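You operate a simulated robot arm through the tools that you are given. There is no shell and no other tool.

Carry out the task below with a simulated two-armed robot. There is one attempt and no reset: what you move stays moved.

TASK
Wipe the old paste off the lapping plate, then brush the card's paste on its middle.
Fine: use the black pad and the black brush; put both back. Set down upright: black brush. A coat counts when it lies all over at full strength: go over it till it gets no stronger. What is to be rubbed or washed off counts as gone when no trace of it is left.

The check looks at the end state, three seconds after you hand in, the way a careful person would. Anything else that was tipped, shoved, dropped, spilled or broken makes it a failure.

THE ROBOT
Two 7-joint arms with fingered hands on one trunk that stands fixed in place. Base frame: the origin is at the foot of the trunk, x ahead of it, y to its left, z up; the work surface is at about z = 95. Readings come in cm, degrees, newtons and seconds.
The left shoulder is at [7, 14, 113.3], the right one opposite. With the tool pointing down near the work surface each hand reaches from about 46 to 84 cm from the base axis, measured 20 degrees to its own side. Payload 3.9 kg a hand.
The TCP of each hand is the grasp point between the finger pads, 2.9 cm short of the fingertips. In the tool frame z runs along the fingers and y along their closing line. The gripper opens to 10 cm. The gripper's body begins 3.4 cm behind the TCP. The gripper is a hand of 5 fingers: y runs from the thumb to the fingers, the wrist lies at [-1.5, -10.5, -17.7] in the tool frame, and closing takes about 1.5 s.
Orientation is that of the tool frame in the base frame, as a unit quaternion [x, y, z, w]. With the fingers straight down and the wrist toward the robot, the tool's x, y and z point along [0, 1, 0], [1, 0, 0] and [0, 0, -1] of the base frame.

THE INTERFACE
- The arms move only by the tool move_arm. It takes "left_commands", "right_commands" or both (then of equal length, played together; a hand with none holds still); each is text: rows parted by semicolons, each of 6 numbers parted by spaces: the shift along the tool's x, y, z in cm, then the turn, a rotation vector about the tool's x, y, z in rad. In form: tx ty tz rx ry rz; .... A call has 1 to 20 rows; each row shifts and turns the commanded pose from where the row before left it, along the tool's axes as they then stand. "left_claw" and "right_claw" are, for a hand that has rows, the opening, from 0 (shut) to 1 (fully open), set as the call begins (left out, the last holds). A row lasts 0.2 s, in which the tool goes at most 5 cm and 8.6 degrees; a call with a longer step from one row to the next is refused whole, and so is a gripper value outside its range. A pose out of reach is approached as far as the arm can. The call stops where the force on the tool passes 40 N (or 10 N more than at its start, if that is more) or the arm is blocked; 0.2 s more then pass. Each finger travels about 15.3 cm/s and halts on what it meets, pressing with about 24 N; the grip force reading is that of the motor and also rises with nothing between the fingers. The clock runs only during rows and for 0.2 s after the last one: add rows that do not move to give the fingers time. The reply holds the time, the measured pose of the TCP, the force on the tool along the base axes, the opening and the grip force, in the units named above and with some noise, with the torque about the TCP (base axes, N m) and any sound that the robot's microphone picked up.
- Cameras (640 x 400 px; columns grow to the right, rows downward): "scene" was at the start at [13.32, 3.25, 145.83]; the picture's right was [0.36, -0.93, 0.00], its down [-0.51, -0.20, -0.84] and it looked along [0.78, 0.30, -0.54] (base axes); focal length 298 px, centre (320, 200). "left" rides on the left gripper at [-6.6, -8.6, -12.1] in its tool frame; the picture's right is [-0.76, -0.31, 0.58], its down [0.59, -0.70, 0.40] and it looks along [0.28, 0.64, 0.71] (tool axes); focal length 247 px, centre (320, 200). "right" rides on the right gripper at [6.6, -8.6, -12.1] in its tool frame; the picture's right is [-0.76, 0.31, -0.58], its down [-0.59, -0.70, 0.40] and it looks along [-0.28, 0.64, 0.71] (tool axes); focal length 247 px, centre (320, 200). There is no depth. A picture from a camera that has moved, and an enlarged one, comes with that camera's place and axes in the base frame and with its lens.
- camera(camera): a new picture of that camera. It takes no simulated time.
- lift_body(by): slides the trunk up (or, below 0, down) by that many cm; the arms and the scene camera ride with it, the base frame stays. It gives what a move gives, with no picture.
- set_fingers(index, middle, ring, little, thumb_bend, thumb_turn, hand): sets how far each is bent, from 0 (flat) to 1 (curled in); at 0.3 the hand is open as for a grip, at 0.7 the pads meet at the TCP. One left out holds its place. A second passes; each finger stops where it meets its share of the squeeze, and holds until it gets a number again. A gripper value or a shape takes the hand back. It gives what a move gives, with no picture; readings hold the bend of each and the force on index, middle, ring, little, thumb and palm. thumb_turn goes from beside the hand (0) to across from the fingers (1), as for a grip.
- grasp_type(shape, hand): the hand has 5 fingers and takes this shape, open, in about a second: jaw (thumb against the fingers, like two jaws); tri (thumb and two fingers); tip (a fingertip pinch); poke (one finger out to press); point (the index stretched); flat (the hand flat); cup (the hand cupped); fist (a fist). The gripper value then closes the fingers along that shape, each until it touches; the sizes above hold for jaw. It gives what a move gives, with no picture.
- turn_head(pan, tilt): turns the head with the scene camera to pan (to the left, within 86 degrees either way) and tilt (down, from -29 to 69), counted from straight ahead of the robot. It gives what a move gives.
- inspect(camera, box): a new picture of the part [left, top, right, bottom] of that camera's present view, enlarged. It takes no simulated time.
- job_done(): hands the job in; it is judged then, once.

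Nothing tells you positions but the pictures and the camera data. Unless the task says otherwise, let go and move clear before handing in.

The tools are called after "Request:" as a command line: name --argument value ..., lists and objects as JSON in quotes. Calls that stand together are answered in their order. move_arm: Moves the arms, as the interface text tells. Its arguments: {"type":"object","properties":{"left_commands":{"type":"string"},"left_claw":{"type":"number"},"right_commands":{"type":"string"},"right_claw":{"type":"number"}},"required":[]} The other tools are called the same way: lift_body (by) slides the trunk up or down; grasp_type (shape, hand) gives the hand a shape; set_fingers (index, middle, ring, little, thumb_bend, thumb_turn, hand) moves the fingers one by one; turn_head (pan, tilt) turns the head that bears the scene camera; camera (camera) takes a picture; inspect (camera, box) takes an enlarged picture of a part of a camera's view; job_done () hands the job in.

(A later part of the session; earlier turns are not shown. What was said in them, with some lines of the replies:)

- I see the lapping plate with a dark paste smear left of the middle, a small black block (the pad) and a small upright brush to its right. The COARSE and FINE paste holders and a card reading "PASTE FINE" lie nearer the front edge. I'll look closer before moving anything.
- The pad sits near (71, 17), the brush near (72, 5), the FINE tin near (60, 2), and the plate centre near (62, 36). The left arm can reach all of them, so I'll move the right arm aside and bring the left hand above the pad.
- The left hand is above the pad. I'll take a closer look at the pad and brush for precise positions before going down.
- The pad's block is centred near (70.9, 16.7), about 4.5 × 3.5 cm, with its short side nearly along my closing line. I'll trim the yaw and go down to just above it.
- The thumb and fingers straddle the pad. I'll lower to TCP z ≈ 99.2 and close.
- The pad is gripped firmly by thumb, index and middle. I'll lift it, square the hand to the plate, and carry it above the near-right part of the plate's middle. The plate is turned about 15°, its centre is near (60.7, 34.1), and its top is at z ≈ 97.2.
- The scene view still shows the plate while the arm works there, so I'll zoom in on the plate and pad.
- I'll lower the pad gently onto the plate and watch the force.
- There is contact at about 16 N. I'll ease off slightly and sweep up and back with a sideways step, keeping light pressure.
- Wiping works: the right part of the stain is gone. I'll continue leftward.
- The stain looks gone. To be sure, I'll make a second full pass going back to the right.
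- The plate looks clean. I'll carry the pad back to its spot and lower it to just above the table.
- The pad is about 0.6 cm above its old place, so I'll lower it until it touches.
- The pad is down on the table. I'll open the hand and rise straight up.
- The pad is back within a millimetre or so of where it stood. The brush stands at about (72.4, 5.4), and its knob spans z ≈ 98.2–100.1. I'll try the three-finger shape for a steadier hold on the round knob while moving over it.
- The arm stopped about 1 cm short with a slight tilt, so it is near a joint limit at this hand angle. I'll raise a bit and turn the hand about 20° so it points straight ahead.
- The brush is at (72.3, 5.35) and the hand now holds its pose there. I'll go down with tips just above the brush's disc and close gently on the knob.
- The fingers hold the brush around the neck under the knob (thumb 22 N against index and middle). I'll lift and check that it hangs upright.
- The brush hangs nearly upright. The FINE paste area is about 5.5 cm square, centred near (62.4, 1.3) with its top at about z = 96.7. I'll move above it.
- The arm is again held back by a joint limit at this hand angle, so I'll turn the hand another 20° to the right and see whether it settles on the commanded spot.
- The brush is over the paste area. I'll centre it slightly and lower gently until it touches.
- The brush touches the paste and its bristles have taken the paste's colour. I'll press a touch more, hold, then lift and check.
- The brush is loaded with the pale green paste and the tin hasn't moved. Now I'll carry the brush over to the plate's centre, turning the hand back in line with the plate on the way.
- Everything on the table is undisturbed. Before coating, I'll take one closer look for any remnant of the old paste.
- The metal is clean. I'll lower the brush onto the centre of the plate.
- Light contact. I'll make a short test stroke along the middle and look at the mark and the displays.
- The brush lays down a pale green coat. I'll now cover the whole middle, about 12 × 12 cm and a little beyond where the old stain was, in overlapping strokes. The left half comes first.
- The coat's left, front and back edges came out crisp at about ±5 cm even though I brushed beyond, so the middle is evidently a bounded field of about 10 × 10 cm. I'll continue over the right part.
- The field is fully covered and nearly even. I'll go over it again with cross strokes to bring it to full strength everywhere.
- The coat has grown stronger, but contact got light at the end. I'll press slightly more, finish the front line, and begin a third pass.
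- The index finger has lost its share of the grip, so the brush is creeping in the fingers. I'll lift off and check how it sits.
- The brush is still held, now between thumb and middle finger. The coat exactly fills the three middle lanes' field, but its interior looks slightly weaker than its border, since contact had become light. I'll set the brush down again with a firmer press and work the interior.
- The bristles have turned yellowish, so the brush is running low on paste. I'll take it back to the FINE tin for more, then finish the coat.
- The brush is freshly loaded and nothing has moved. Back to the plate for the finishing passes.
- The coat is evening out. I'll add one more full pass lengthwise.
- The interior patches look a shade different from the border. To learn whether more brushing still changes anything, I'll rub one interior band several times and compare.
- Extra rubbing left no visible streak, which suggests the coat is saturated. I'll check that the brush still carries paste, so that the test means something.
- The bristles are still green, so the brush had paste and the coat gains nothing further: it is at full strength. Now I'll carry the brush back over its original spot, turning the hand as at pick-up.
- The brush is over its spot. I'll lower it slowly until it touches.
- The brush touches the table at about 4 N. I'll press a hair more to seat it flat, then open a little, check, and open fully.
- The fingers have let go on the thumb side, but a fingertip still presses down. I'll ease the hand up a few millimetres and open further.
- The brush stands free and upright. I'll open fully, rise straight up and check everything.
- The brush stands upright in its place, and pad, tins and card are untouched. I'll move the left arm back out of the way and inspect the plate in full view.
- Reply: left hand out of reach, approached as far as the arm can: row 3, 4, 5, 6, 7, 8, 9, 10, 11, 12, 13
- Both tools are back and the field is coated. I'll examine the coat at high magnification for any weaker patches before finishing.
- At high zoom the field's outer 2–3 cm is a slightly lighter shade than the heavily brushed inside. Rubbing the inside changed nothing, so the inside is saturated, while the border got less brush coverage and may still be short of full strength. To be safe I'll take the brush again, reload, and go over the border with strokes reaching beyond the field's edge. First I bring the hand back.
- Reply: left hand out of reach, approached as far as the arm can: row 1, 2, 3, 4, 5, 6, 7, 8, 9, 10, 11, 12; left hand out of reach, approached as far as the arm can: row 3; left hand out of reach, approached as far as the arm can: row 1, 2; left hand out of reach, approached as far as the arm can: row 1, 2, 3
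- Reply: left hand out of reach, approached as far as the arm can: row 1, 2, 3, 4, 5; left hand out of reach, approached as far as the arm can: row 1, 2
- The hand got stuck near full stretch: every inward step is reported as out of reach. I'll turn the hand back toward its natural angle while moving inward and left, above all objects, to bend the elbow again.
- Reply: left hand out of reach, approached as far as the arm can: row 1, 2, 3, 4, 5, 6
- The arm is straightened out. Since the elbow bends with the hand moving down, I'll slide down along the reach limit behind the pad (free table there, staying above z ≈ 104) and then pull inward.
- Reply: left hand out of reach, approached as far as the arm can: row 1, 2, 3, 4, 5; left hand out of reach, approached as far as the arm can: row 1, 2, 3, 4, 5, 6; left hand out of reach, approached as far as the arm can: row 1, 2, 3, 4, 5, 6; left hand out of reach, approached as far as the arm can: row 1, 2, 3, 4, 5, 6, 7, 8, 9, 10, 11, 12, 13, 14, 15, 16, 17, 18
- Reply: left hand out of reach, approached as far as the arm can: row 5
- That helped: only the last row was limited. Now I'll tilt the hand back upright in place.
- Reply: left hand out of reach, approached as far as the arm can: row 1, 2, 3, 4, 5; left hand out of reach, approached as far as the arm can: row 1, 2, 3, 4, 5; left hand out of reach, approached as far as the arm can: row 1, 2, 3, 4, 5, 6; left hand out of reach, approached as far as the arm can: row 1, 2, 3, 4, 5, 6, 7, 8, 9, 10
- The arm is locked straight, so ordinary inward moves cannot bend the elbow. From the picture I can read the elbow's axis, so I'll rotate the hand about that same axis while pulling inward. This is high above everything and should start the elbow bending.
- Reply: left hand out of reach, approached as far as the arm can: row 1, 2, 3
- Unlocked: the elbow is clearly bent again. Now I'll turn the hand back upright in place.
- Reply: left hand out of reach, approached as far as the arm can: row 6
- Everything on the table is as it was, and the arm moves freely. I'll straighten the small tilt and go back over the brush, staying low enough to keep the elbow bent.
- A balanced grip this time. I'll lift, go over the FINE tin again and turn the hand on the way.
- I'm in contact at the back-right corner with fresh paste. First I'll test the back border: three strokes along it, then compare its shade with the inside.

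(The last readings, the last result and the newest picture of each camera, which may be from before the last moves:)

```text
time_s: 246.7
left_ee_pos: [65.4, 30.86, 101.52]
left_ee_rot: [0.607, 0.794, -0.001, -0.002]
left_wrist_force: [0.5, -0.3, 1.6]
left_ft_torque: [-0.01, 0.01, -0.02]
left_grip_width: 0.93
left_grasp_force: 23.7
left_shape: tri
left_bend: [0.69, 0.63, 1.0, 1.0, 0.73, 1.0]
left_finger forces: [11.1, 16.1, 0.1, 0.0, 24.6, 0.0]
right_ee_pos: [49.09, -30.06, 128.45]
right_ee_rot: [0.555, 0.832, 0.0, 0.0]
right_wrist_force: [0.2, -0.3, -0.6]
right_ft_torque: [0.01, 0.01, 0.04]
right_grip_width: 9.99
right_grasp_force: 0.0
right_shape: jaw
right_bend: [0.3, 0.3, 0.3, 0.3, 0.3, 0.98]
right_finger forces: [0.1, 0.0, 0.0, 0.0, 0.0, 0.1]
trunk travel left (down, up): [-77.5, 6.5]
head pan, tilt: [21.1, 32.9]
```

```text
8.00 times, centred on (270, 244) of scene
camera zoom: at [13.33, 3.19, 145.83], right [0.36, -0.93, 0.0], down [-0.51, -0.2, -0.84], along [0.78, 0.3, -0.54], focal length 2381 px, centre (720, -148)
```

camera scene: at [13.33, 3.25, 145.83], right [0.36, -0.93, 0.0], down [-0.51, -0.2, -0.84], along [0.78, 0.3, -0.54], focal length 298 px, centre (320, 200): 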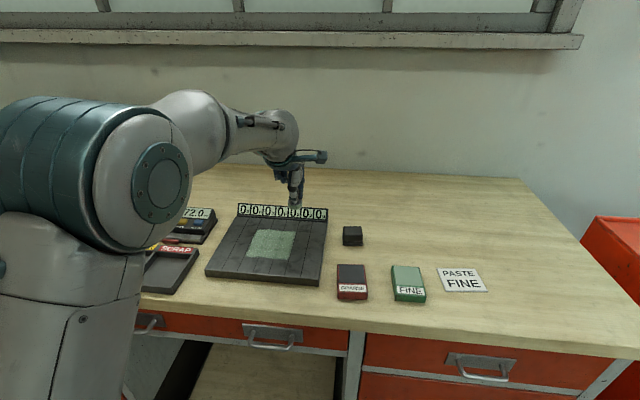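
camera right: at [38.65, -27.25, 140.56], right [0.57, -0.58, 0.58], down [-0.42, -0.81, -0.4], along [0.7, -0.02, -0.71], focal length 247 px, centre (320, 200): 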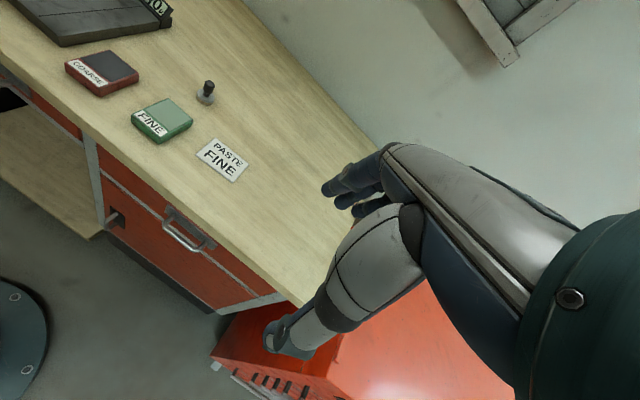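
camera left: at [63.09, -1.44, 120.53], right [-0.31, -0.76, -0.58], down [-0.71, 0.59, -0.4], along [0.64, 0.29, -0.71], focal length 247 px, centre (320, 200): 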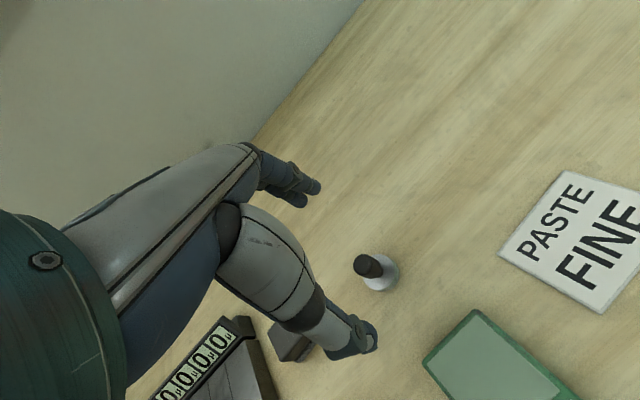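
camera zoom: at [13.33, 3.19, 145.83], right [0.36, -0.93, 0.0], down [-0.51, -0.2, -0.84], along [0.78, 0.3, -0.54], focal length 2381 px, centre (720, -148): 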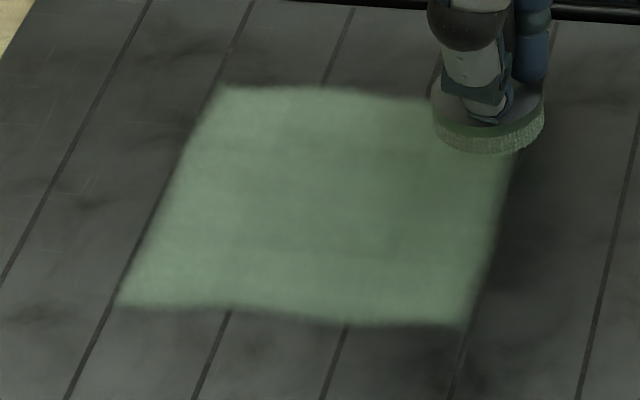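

The border's shade doesn't change with further brushing either, so it too is saturated and the difference is only in the look. For completeness I'll run one loop with fresh paste along the other three borders.

Request:
move_arm --left_commands "0 0 0.08 0 0 0;0 -1.333 0 0 0 0;0 -1.333 0 0 0 0;0 -1.333 0 0 0 0;0 -1.333 0 0 0 0;0 -1.333 0 0 0 0;0 -1.333 0 0 0 0;1.333 0 0 0 0 0;1.333 0 0 0 0 0;1.333 0 0 0 0 0;1.333 0 0 0 0 0;1.333 0 0 0 0 0;1.333 0 0 0 0 0;0 1.333 0 0 0 0;0 1.333 0 0 0 0;0 1.333 0 0 0 0;0 1.333 0 0 0 0;0 1.333 0 0 0 0;0 1.333 0 0 0 0"

Request:
move_arm --left_commands "0 -1.333 0.03 0 0 0;0 -1.333 0 0 0 0;0 -1.333 0 0 0 0;0 -1.333 0 0 0 0;0 -1.333 0 0 0 0;0 -1.333 0 0 0 0;-1.333 0 0 0 0 0;-1.333 0 0 0 0 0;-1.333 0 0 0 0 0;-1.333 0 0 0 0 0;-1.333 0 0 0 0 0;-1.333 0 0 0 0 0;0 1.333 0 0 0 0;0 1.333 0 0 0 0;0 1.333 0 0 0 0;0 1.333 0 0 0 0;0 1.333 0 0 0 0;0 1.333 0 0 0 0"

Request:
inspect --camera "scene" --box '[230, 222, 310, 265]'

```text
time_s: 250.7
left_ee_pos: [63.22, 38.62, 101.58]
left_ee_rot: [0.608, 0.794, 0.001, -0.001]
left_wrist_force: [-1.0, -0.3, 6.1]
left_ft_torque: [0.01, 0.09, -0.01]
left_grip_width: 0.99
left_grasp_force: 23.8
left_shape: tri
left_bend: [0.68, 0.63, 1.0, 1.0, 0.74, 1.0]
left_finger forces: [12.1, 19.1, 0.0, 0.1, 32.4, 0.1]
right_ee_pos: [49.02, -29.97, 128.44]
right_ee_rot: [0.556, 0.831, 0.001, 0.0]
right_wrist_force: [0.5, 0.3, 0.6]
right_ft_torque: [-0.01, 0.0, 0.0]
right_grip_width: 9.99
right_grasp_force: 0.1
right_shape: jaw
right_bend: [0.3, 0.3, 0.3, 0.3, 0.3, 0.98]
right_finger forces: [0.0, 0.1, 0.1, 0.1, 0.1, 0.0]
trunk travel left (down, up): [-77.5, 6.5]
head pan, tilt: [21.1, 32.9]
```

```text
time_s: 254.5
left_ee_pos: [65.39, 30.97, 101.63]
left_ee_rot: [0.607, 0.795, 0.001, -0.001]
left_wrist_force: [-2.0, -1.2, 8.6]
left_ft_torque: [-0.06, 0.19, 0.0]
left_grip_width: 0.96
left_grasp_force: 24.0
left_shape: tri
left_bend: [0.68, 0.63, 1.0, 1.0, 0.74, 1.0]
left_finger forces: [11.8, 21.9, 0.0, 0.0, 36.9, 0.1]
right_ee_pos: [48.87, -29.98, 128.57]
right_ee_rot: [0.555, 0.832, 0.001, 0.0]
right_wrist_force: [-0.2, -0.1, 0.5]
right_ft_torque: [0.02, 0.01, 0.01]
right_grip_width: 9.99
right_grasp_force: 0.0
right_shape: jaw
right_bend: [0.3, 0.3, 0.3, 0.3, 0.3, 0.98]
right_finger forces: [0.0, 0.0, 0.0, 0.1, 0.1, 0.0]
trunk travel left (down, up): [-77.5, 6.5]
head pan, tilt: [21.1, 32.9]
```

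```text
8.00 times, centred on (270, 244) of scene
camera zoom: at [13.09, 3.15, 145.86], right [0.36, -0.93, 0.0], down [-0.51, -0.2, -0.84], along [0.78, 0.3, -0.54], focal length 2381 px, centre (720, -148)
```

zoom: 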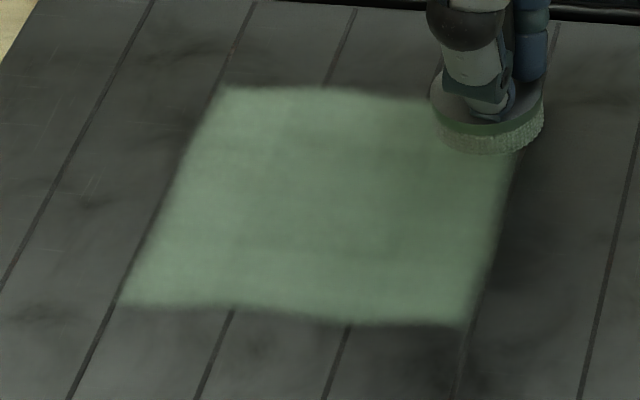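

Unchanged again. One more quick loop over the inside with this fresh load, then I'll lift and put the brush back.

Request:
move_arm --left_commands "1.05 -1.05 -0.04 0 0 0;1.05 -1.05 0 0 0 0;1.267 0 0 0 0 0;1.267 0 0 0 0 0;1.267 0 0 0 0 0;0 -1.267 0 0 0 0;0 -1.267 0 0 0 0;0 -1.267 0 0 0 0;-1.267 0 0 0 0 0;-1.267 0 0 0 0 0;-1.267 0 0 0 0 0;0 1.267 0 0 0 0;0 1.267 0 0 0 0;0 1.267 0 0 0 0;0 0 -1 0 0 0;0 0 -2 0 0 0;0 0 -3 0 0 0;0 0 -2 0 0 0;0 0 0 0 0 0"

Request:
inspect --camera "scene" --box '[200, 170, 340, 290]'

Request:
inspect --camera "left" --box '[220, 150, 520, 400]'

```text
time_s: 258.5
left_ee_pos: [62.99, 32.49, 109.43]
left_ee_rot: [0.607, 0.795, -0.001, 0.0]
left_wrist_force: [-0.6, 0.0, -1.4]
left_ft_torque: [-0.02, 0.0, 0.0]
left_grip_width: 0.96
left_grasp_force: 23.8
left_shape: tri
left_bend: [0.68, 0.63, 1.0, 1.0, 0.74, 1.0]
left_finger forces: [11.7, 22.8, 0.0, 0.0, 31.5, 0.1]
right_ee_pos: [49.11, -29.94, 128.3]
right_ee_rot: [0.556, 0.831, 0.001, 0.0]
right_wrist_force: [0.2, 0.3, 0.1]
right_ft_torque: [-0.01, -0.01, -0.01]
right_grip_width: 9.98
right_grasp_force: 0.0
right_shape: jaw
right_bend: [0.3, 0.3, 0.3, 0.3, 0.3, 0.98]
right_finger forces: [0.0, 0.1, 0.0, 0.0, 0.0, 0.0]
trunk travel left (down, up): [-77.5, 6.5]
head pan, tilt: [21.1, 32.9]
```

```text
3.33 times, centred on (270, 230) of scene
camera zoom: at [13.36, 3.26, 145.83], right [0.36, -0.93, 0.0], down [-0.51, -0.2, -0.84], along [0.78, 0.3, -0.54], focal length 992 px, centre (487, 100)
```

zoom: 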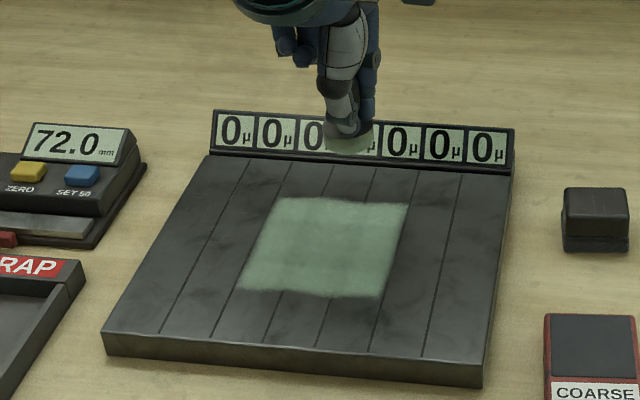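

```text
1.60 times, centred on (370, 275) of left
camera zoom: at [56.44, 23.97, 121.78], right [-0.1, -0.81, -0.58], down [-0.83, 0.38, -0.4], along [0.54, 0.44, -0.71], focal length 395 px, centre (240, 80)
```

zoom: 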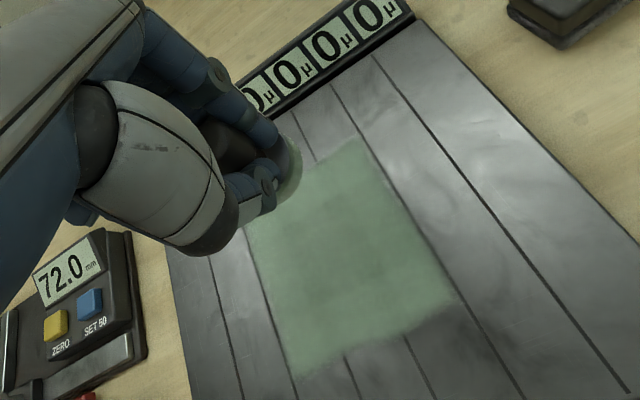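

The coat is uniform and saturated. Now I'll return the brush to its spot.

Request:
move_arm --left_commands "-3.6 0.215 0 0 0 0.0873;-3.57 0.527 0 0 0 0.0873;-3.51 0.839 0 0 0 0.0873;-3.42 1.15 0 0 0 0;-3.42 1.15 0 0 0 0;-3.42 1.15 0 0 0 0;-3.42 1.15 0 0 0 0;-3.42 1.15 0 0 0 0;0 0 0 0 0 0;0 0 2.5 0 0 0;0 0 2.5 0 0 0;0 0 0 0 0 0;0 0 0 0 0 0"

Request:
inspect --camera "scene" --box '[340, 180, 460, 260]'

Request:
inspect --camera "right" --box '[140, 20, 280, 110]'

```text
time_s: 261.3
left_ee_pos: [72.35, 5.18, 104.48]
left_ee_rot: [0.706, 0.708, -0.001, 0.0]
left_wrist_force: [0.3, 0.3, 0.0]
left_ft_torque: [0.02, 0.05, 0.02]
left_grip_width: 0.93
left_grasp_force: 23.9
left_shape: tri
left_bend: [0.68, 0.63, 1.0, 1.0, 0.74, 1.0]
left_finger forces: [11.4, 23.2, 0.0, 0.1, 28.4, 0.0]
right_ee_pos: [49.07, -30.0, 128.42]
right_ee_rot: [0.556, 0.831, 0.0, 0.0]
right_wrist_force: [0.1, -0.5, -0.8]
right_ft_torque: [-0.05, 0.01, 0.0]
right_grip_width: 9.97
right_grasp_force: 0.0
right_shape: jaw
right_bend: [0.3, 0.3, 0.3, 0.3, 0.3, 0.98]
right_finger forces: [0.0, 0.0, 0.0, 0.0, 0.0, 0.1]
trunk travel left (down, up): [-77.5, 6.5]
head pan, tilt: [21.1, 32.9]
```

```text
5.00 times, centred on (400, 220) of scene
camera zoom: at [13.36, 3.22, 145.83], right [0.36, -0.93, 0.0], down [-0.51, -0.2, -0.84], along [0.78, 0.3, -0.54], focal length 1488 px, centre (-80, 100)
```

zoom: 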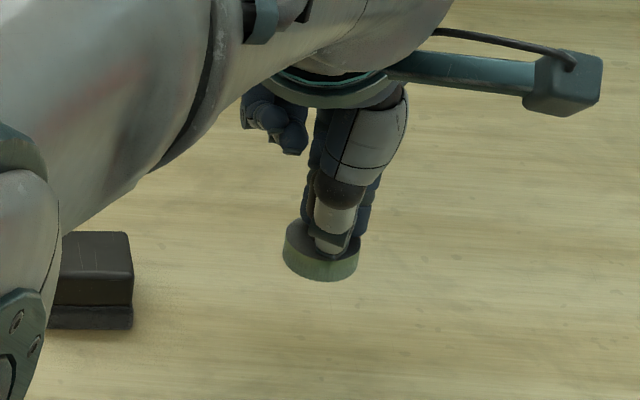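

```text
4.44 times, centred on (210, 65) of right
camera zoom: at [38.7, -27.29, 140.53], right [0.57, -0.58, 0.58], down [-0.42, -0.81, -0.4], along [0.7, -0.02, -0.71], focal length 1098 px, centre (809, 800)
```

zoom: 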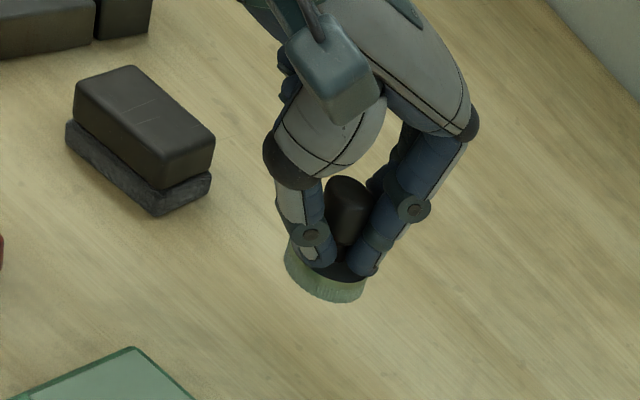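

Request:
move_arm --left_commands "0 -0.2 2 0 0 0;0 0 1.7 0 0 0;0 0 0.7 0 0 0;0 0 0.2 0 0 0;0 0 0 0 0 0"

Request:
move_arm --left_commands "0 0 0.1 0 0 0;0 0 0.1 0 0 0;0 0 0.1 0 0 0;0 0 0 0 0 0"

```text
time_s: 262.5
left_ee_pos: [71.95, 5.08, 99.93]
left_ee_rot: [0.706, 0.708, 0.0, 0.0]
left_wrist_force: [-0.2, -0.6, 0.1]
left_ft_torque: [0.0, 0.0, -0.01]
left_grip_width: 0.94
left_grasp_force: 23.9
left_shape: tri
left_bend: [0.68, 0.63, 1.0, 1.0, 0.74, 1.0]
left_finger forces: [11.4, 23.4, 0.0, 0.1, 28.7, 0.0]
right_ee_pos: [49.11, -29.99, 128.53]
right_ee_rot: [0.556, 0.831, 0.0, 0.0]
right_wrist_force: [0.0, 1.0, 0.6]
right_ft_torque: [0.03, -0.02, -0.01]
right_grip_width: 9.98
right_grasp_force: 0.0
right_shape: jaw
right_bend: [0.3, 0.3, 0.3, 0.3, 0.3, 0.98]
right_finger forces: [0.0, 0.0, 0.0, 0.0, 0.0, 0.1]
trunk travel left (down, up): [-77.5, 6.5]
head pan, tilt: [21.1, 32.9]
```

```text
time_s: 263.5
left_ee_pos: [71.95, 5.16, 99.65]
left_ee_rot: [0.706, 0.708, -0.001, 0.0]
left_wrist_force: [0.5, 0.5, -1.7]
left_ft_torque: [-0.01, -0.03, 0.0]
left_grip_width: 0.97
left_grasp_force: 24.5
left_shape: tri
left_bend: [0.68, 0.63, 1.0, 1.0, 0.74, 1.0]
left_finger forces: [11.4, 23.4, 0.0, 0.0, 28.5, 0.0]
right_ee_pos: [49.16, -29.99, 128.44]
right_ee_rot: [0.555, 0.832, 0.0, 0.0]
right_wrist_force: [0.9, 0.0, 0.1]
right_ft_torque: [-0.02, 0.01, 0.01]
right_grip_width: 9.98
right_grasp_force: 0.1
right_shape: jaw
right_bend: [0.3, 0.3, 0.3, 0.3, 0.3, 0.98]
right_finger forces: [0.0, 0.0, 0.0, 0.0, 0.0, 0.0]
trunk travel left (down, up): [-77.5, 6.5]
head pan, tilt: [21.1, 32.9]
```

Request:
move_arm --left_commands "0 0 0.1 0 0 0;0 0 0.1 0 0 0;0 0 0 0 0 0"

Request:
move_arm --left_commands "0 0 0.1 0 0 0;0 0 0 0 0 0"

```text
time_s: 264.3
left_ee_pos: [72.0, 5.09, 99.48]
left_ee_rot: [0.706, 0.708, -0.001, 0.0]
left_wrist_force: [-0.3, 0.2, -0.4]
left_ft_torque: [0.01, -0.02, 0.02]
left_grip_width: 0.92
left_grasp_force: 24.3
left_shape: tri
left_bend: [0.68, 0.63, 1.0, 1.0, 0.74, 1.0]
left_finger forces: [11.4, 23.4, 0.0, 0.1, 28.6, 0.1]
right_ee_pos: [49.15, -30.01, 128.45]
right_ee_rot: [0.555, 0.832, 0.001, -0.001]
right_wrist_force: [0.8, -0.6, -0.3]
right_ft_torque: [0.0, -0.01, 0.01]
right_grip_width: 9.98
right_grasp_force: 0.0
right_shape: jaw
right_bend: [0.3, 0.3, 0.3, 0.3, 0.3, 0.98]
right_finger forces: [0.0, 0.0, 0.0, 0.0, 0.0, 0.0]
trunk travel left (down, up): [-77.5, 6.5]
head pan, tilt: [21.1, 32.9]
```

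```text
time_s: 264.9
left_ee_pos: [71.98, 5.1, 99.36]
left_ee_rot: [0.706, 0.709, -0.001, -0.001]
left_wrist_force: [-0.1, -0.4, -0.5]
left_ft_torque: [-0.01, 0.03, 0.01]
left_grip_width: 0.92
left_grasp_force: 24.0
left_shape: tri
left_bend: [0.68, 0.63, 1.0, 1.0, 0.74, 1.0]
left_finger forces: [11.4, 23.4, 0.1, 0.0, 28.7, 0.0]
right_ee_pos: [49.07, -30.01, 128.53]
right_ee_rot: [0.555, 0.832, 0.0, 0.0]
right_wrist_force: [0.4, -0.7, 1.1]
right_ft_torque: [-0.01, 0.0, 0.0]
right_grip_width: 9.99
right_grasp_force: 0.1
right_shape: jaw
right_bend: [0.3, 0.3, 0.3, 0.3, 0.3, 0.98]
right_finger forces: [0.1, 0.0, 0.1, 0.1, 0.0, 0.0]
trunk travel left (down, up): [-77.5, 6.5]
head pan, tilt: [21.1, 32.9]
```

Request:
move_arm --left_commands "0 0 0.1 0 0 0;0 0 0.08 0 0 0;0 0 0 0 0 0"

Request:
inspect --camera "right" --box '[170, 50, 260, 115]'

```text
time_s: 265.7
left_ee_pos: [72.08, 5.15, 99.18]
left_ee_rot: [0.706, 0.709, 0.0, 0.0]
left_wrist_force: [1.6, 0.2, 1.9]
left_ft_torque: [0.01, 0.01, -0.02]
left_grip_width: 0.98
left_grasp_force: 24.0
left_shape: tri
left_bend: [0.68, 0.63, 1.0, 1.0, 0.74, 1.0]
left_finger forces: [12.0, 24.5, 0.0, 0.0, 29.5, 0.0]
right_ee_pos: [48.99, -30.0, 128.53]
right_ee_rot: [0.556, 0.831, 0.0, 0.0]
right_wrist_force: [-0.3, -0.2, -0.2]
right_ft_torque: [0.0, 0.01, -0.01]
right_grip_width: 9.97
right_grasp_force: 0.0
right_shape: jaw
right_bend: [0.3, 0.3, 0.3, 0.3, 0.3, 0.98]
right_finger forces: [0.0, 0.0, 0.0, 0.1, 0.1, 0.0]
trunk travel left (down, up): [-77.5, 6.5]
head pan, tilt: [21.1, 32.9]
```

```text
6.15 times, centred on (215, 82) of right
camera zoom: at [38.64, -27.28, 140.56], right [0.57, -0.58, 0.58], down [-0.42, -0.81, -0.4], along [0.7, -0.02, -0.71], focal length 1520 px, centre (966, 923)
```

zoom: 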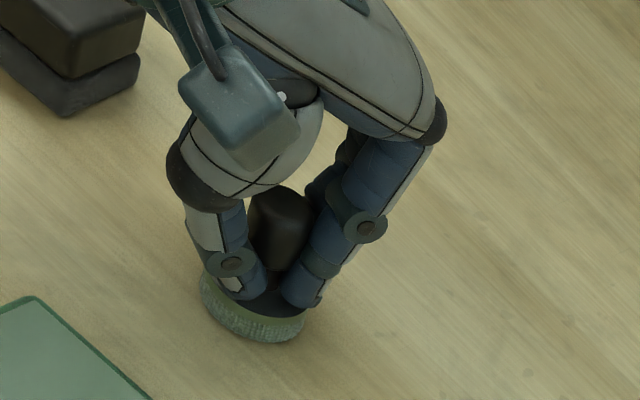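

Light contact with the table. I'll release in stages as before.

Request:
move_arm --left_commands "0 0 0 0 0 0;0 0 0 0 0 0;0 0 -0.15 0 0 0;0 0 -0.1 0 0 0;0 0 0 0 0 0" --left_claw 0.25

Request:
move_arm --left_commands "0 0 0 0 0 0;0 0 0 0 0 0;0 0 0 0 0 0;0 0 0 0 0 0;0 0 0 0 0 0" --left_claw 0.55

Request:
inspect --camera "right" --box '[170, 50, 260, 115]'

```text
time_s: 266.9
left_ee_pos: [71.9, 4.98, 99.46]
left_ee_rot: [0.706, 0.709, -0.001, -0.001]
left_wrist_force: [0.2, -0.1, 0.1]
left_ft_torque: [0.02, 0.03, 0.01]
left_grip_width: 2.51
left_grasp_force: 0.1
left_shape: tri
left_bend: [0.74, 0.55, 0.99, 0.99, 0.48, 1.0]
left_finger forces: [0.1, 0.0, 0.0, 0.0, 0.1, 0.0]
right_ee_pos: [49.09, -29.99, 128.44]
right_ee_rot: [0.556, 0.831, 0.0, 0.0]
right_wrist_force: [0.2, -0.2, 0.9]
right_ft_torque: [0.06, -0.01, 0.03]
right_grip_width: 9.99
right_grasp_force: 0.1
right_shape: jaw
right_bend: [0.3, 0.3, 0.3, 0.3, 0.3, 0.98]
right_finger forces: [0.0, 0.1, 0.0, 0.0, 0.0, 0.0]
trunk travel left (down, up): [-77.5, 6.5]
head pan, tilt: [21.1, 32.9]
```

```text
time_s: 268.1
left_ee_pos: [72.13, 5.13, 99.4]
left_ee_rot: [0.706, 0.708, 0.0, 0.0]
left_wrist_force: [-0.6, 0.1, 0.3]
left_ft_torque: [0.0, -0.04, -0.01]
left_grip_width: 5.48
left_grasp_force: 0.1
left_shape: tri
left_bend: [0.39, 0.41, 0.99, 0.99, 0.31, 1.0]
left_finger forces: [0.1, 0.1, 0.0, 0.0, 0.0, 0.0]
right_ee_pos: [49.11, -30.08, 128.48]
right_ee_rot: [0.556, 0.831, 0.0, -0.001]
right_wrist_force: [0.4, -0.5, -0.1]
right_ft_torque: [0.01, 0.02, 0.01]
right_grip_width: 10.0
right_grasp_force: 0.1
right_shape: jaw
right_bend: [0.3, 0.3, 0.3, 0.3, 0.3, 0.98]
right_finger forces: [0.0, 0.0, 0.1, 0.0, 0.0, 0.0]
trunk travel left (down, up): [-77.5, 6.5]
head pan, tilt: [21.1, 32.9]
```

```text
6.15 times, centred on (215, 82) of right
camera zoom: at [38.67, -27.27, 140.55], right [0.57, -0.58, 0.58], down [-0.42, -0.81, -0.4], along [0.7, -0.02, -0.71], focal length 1520 px, centre (966, 923)
```

zoom: 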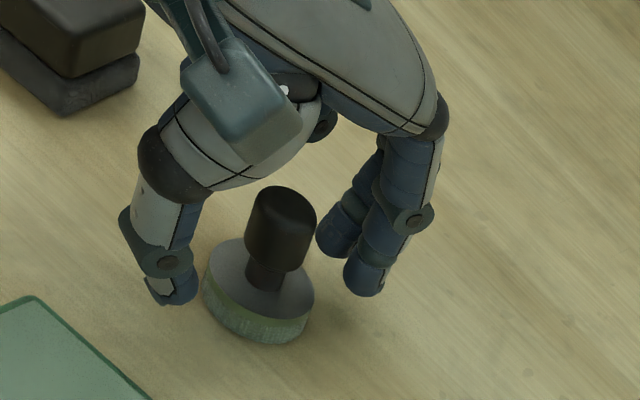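

The brush stands free. I'll open fully, rise (not so high as to stretch the arm), and move back clear.

Request:
move_arm --left_commands "0 0 0 0 0 0;0 0 0 0 0 0;0 0 0 0 0 0;0 0 -1 0 0 0;0 0 -2 0 0 0;0 0 -3 0 0 0;0 0 -3 0 0 0;0 0 -3 0 0 0;2.8 -2.4 -0.5 0 0 0;2.8 -2.4 -0.5 0 0 -0.08;2.8 -2.4 -0.5 0 0 -0.08;2.8 -2.4 -0.5 0 0 -0.08;0 -2.4 -1 0 0 0;0 -2.4 -1 0 0 0;0 0 0 0 0 0;0 0 0 0 0 0" --left_claw 1

Request:
camera --camera "scene"

Request:
inspect --camera "scene" --box '[320, 210, 500, 320]'

Request:
inspect --camera "right" --box '[40, 0, 280, 180]'

Request:
camera --camera "left"

```text
time_s: 271.5
left_ee_pos: [57.14, 14.26, 115.5]
left_ee_rot: [0.616, 0.787, 0.0, -0.001]
left_wrist_force: [1.3, -0.6, 0.1]
left_ft_torque: [0.03, 0.01, 0.0]
left_grip_width: 9.97
left_grasp_force: 0.0
left_shape: tri
left_bend: [0.3, 0.3, 0.99, 0.99, 0.3, 0.98]
left_finger forces: [0.0, 0.0, 0.0, 0.0, 0.1, 0.0]
right_ee_pos: [49.09, -30.21, 128.44]
right_ee_rot: [0.556, 0.831, 0.0, -0.001]
right_wrist_force: [0.0, -0.2, -0.4]
right_ft_torque: [0.02, -0.01, -0.01]
right_grip_width: 9.96
right_grasp_force: 0.1
right_shape: jaw
right_bend: [0.3, 0.3, 0.3, 0.3, 0.3, 0.98]
right_finger forces: [0.0, 0.0, 0.0, 0.0, 0.0, 0.0]
trunk travel left (down, up): [-77.5, 6.5]
head pan, tilt: [21.1, 32.9]
```

```text
taken
camera scene: at [13.31, 3.04, 145.84], right [0.36, -0.93, 0.0], down [-0.51, -0.19, -0.84], along [0.78, 0.3, -0.54], focal length 298 px, centre (320, 200)
```

scene: 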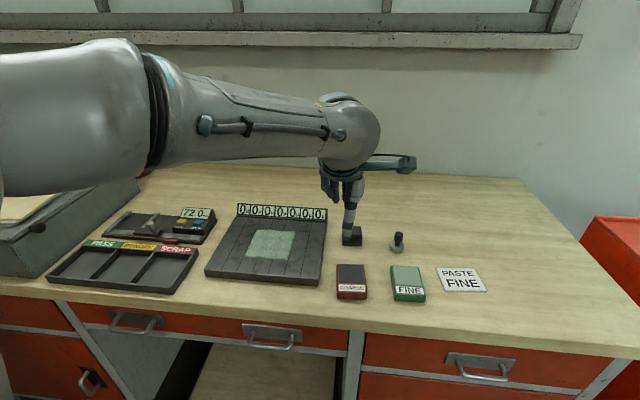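

```text
3.56 times, centred on (410, 265) of scene
camera zoom: at [13.31, 3.04, 145.84], right [0.36, -0.93, 0.0], down [-0.51, -0.19, -0.84], along [0.78, 0.3, -0.54], focal length 1058 px, centre (0, -31)
```

zoom: 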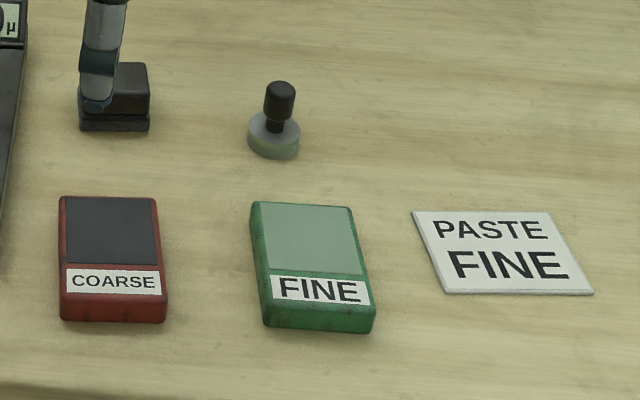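

```text
2.22 times, centred on (160, 90) of right
camera zoom: at [38.65, -27.49, 140.51], right [0.57, -0.58, 0.58], down [-0.42, -0.81, -0.4], along [0.7, -0.02, -0.71], focal length 549 px, centre (676, 444)
```

zoom: 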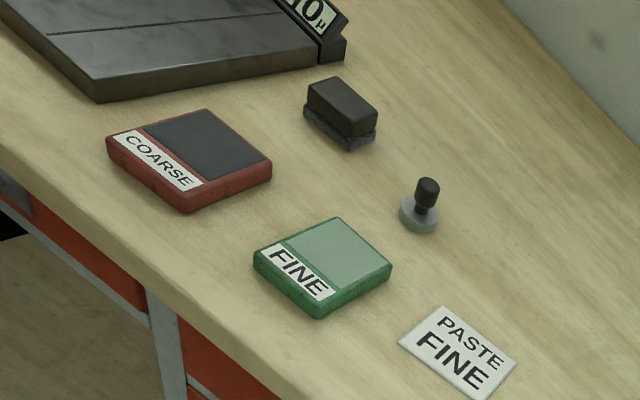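

```text
taken
camera left: at [50.31, 5.88, 127.7], right [-0.12, -0.81, -0.58], down [-0.82, 0.4, -0.4], along [0.55, 0.43, -0.71], focal length 247 px, centre (320, 200)
```

left: 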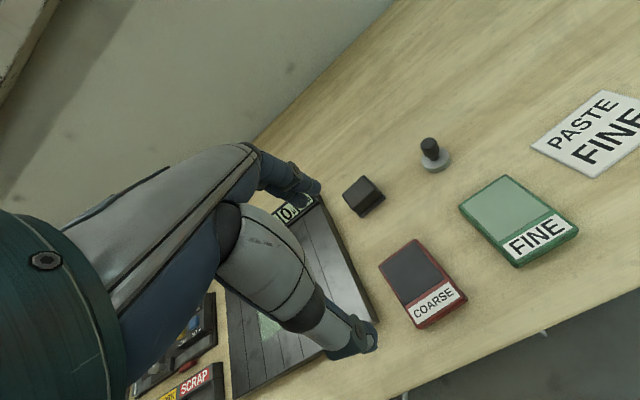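

The plate is wiped and coated, and the pad and brush (upright) are back in place. The tins, card, gauge and tray are where they were, and both hands are clear and well above the table, so I'm handing in.

Request:
job_done

```text
The job is handed in.
```

I wiped the old paste off the lapping plate and brushed FINE paste over the plate's middle. I've handed the job in; no verdict has come back.

- **Wiping:** I made two full passes with the black pad. Close-up pictures before coating showed no trace of the old paste.
- **Coating:** The coat covers a field about 10 × 10 cm in the middle of the plate. I loaded the brush three times and went over the field until more brushing changed nothing.
- **Possible weak spot:** The outer 2–3 cm of the coat looks slightly lighter than the inside. Extra strokes with fresh paste on the border and inside changed neither, so I took both to be at full strength.
- **Putting back:** The pad and brush stand within a few millimetres of where they started, and the brush is upright. Its bristles still hold some paste.
- **Everything else:** The tins, card, gauge and tray look unmoved in the last pictures. Both hands are empty and clear of the table.

After I first put the brush back, the left arm locked near full stretch. I freed it well above the table without touching anything, then picked the brush up again for the last coating strokes.
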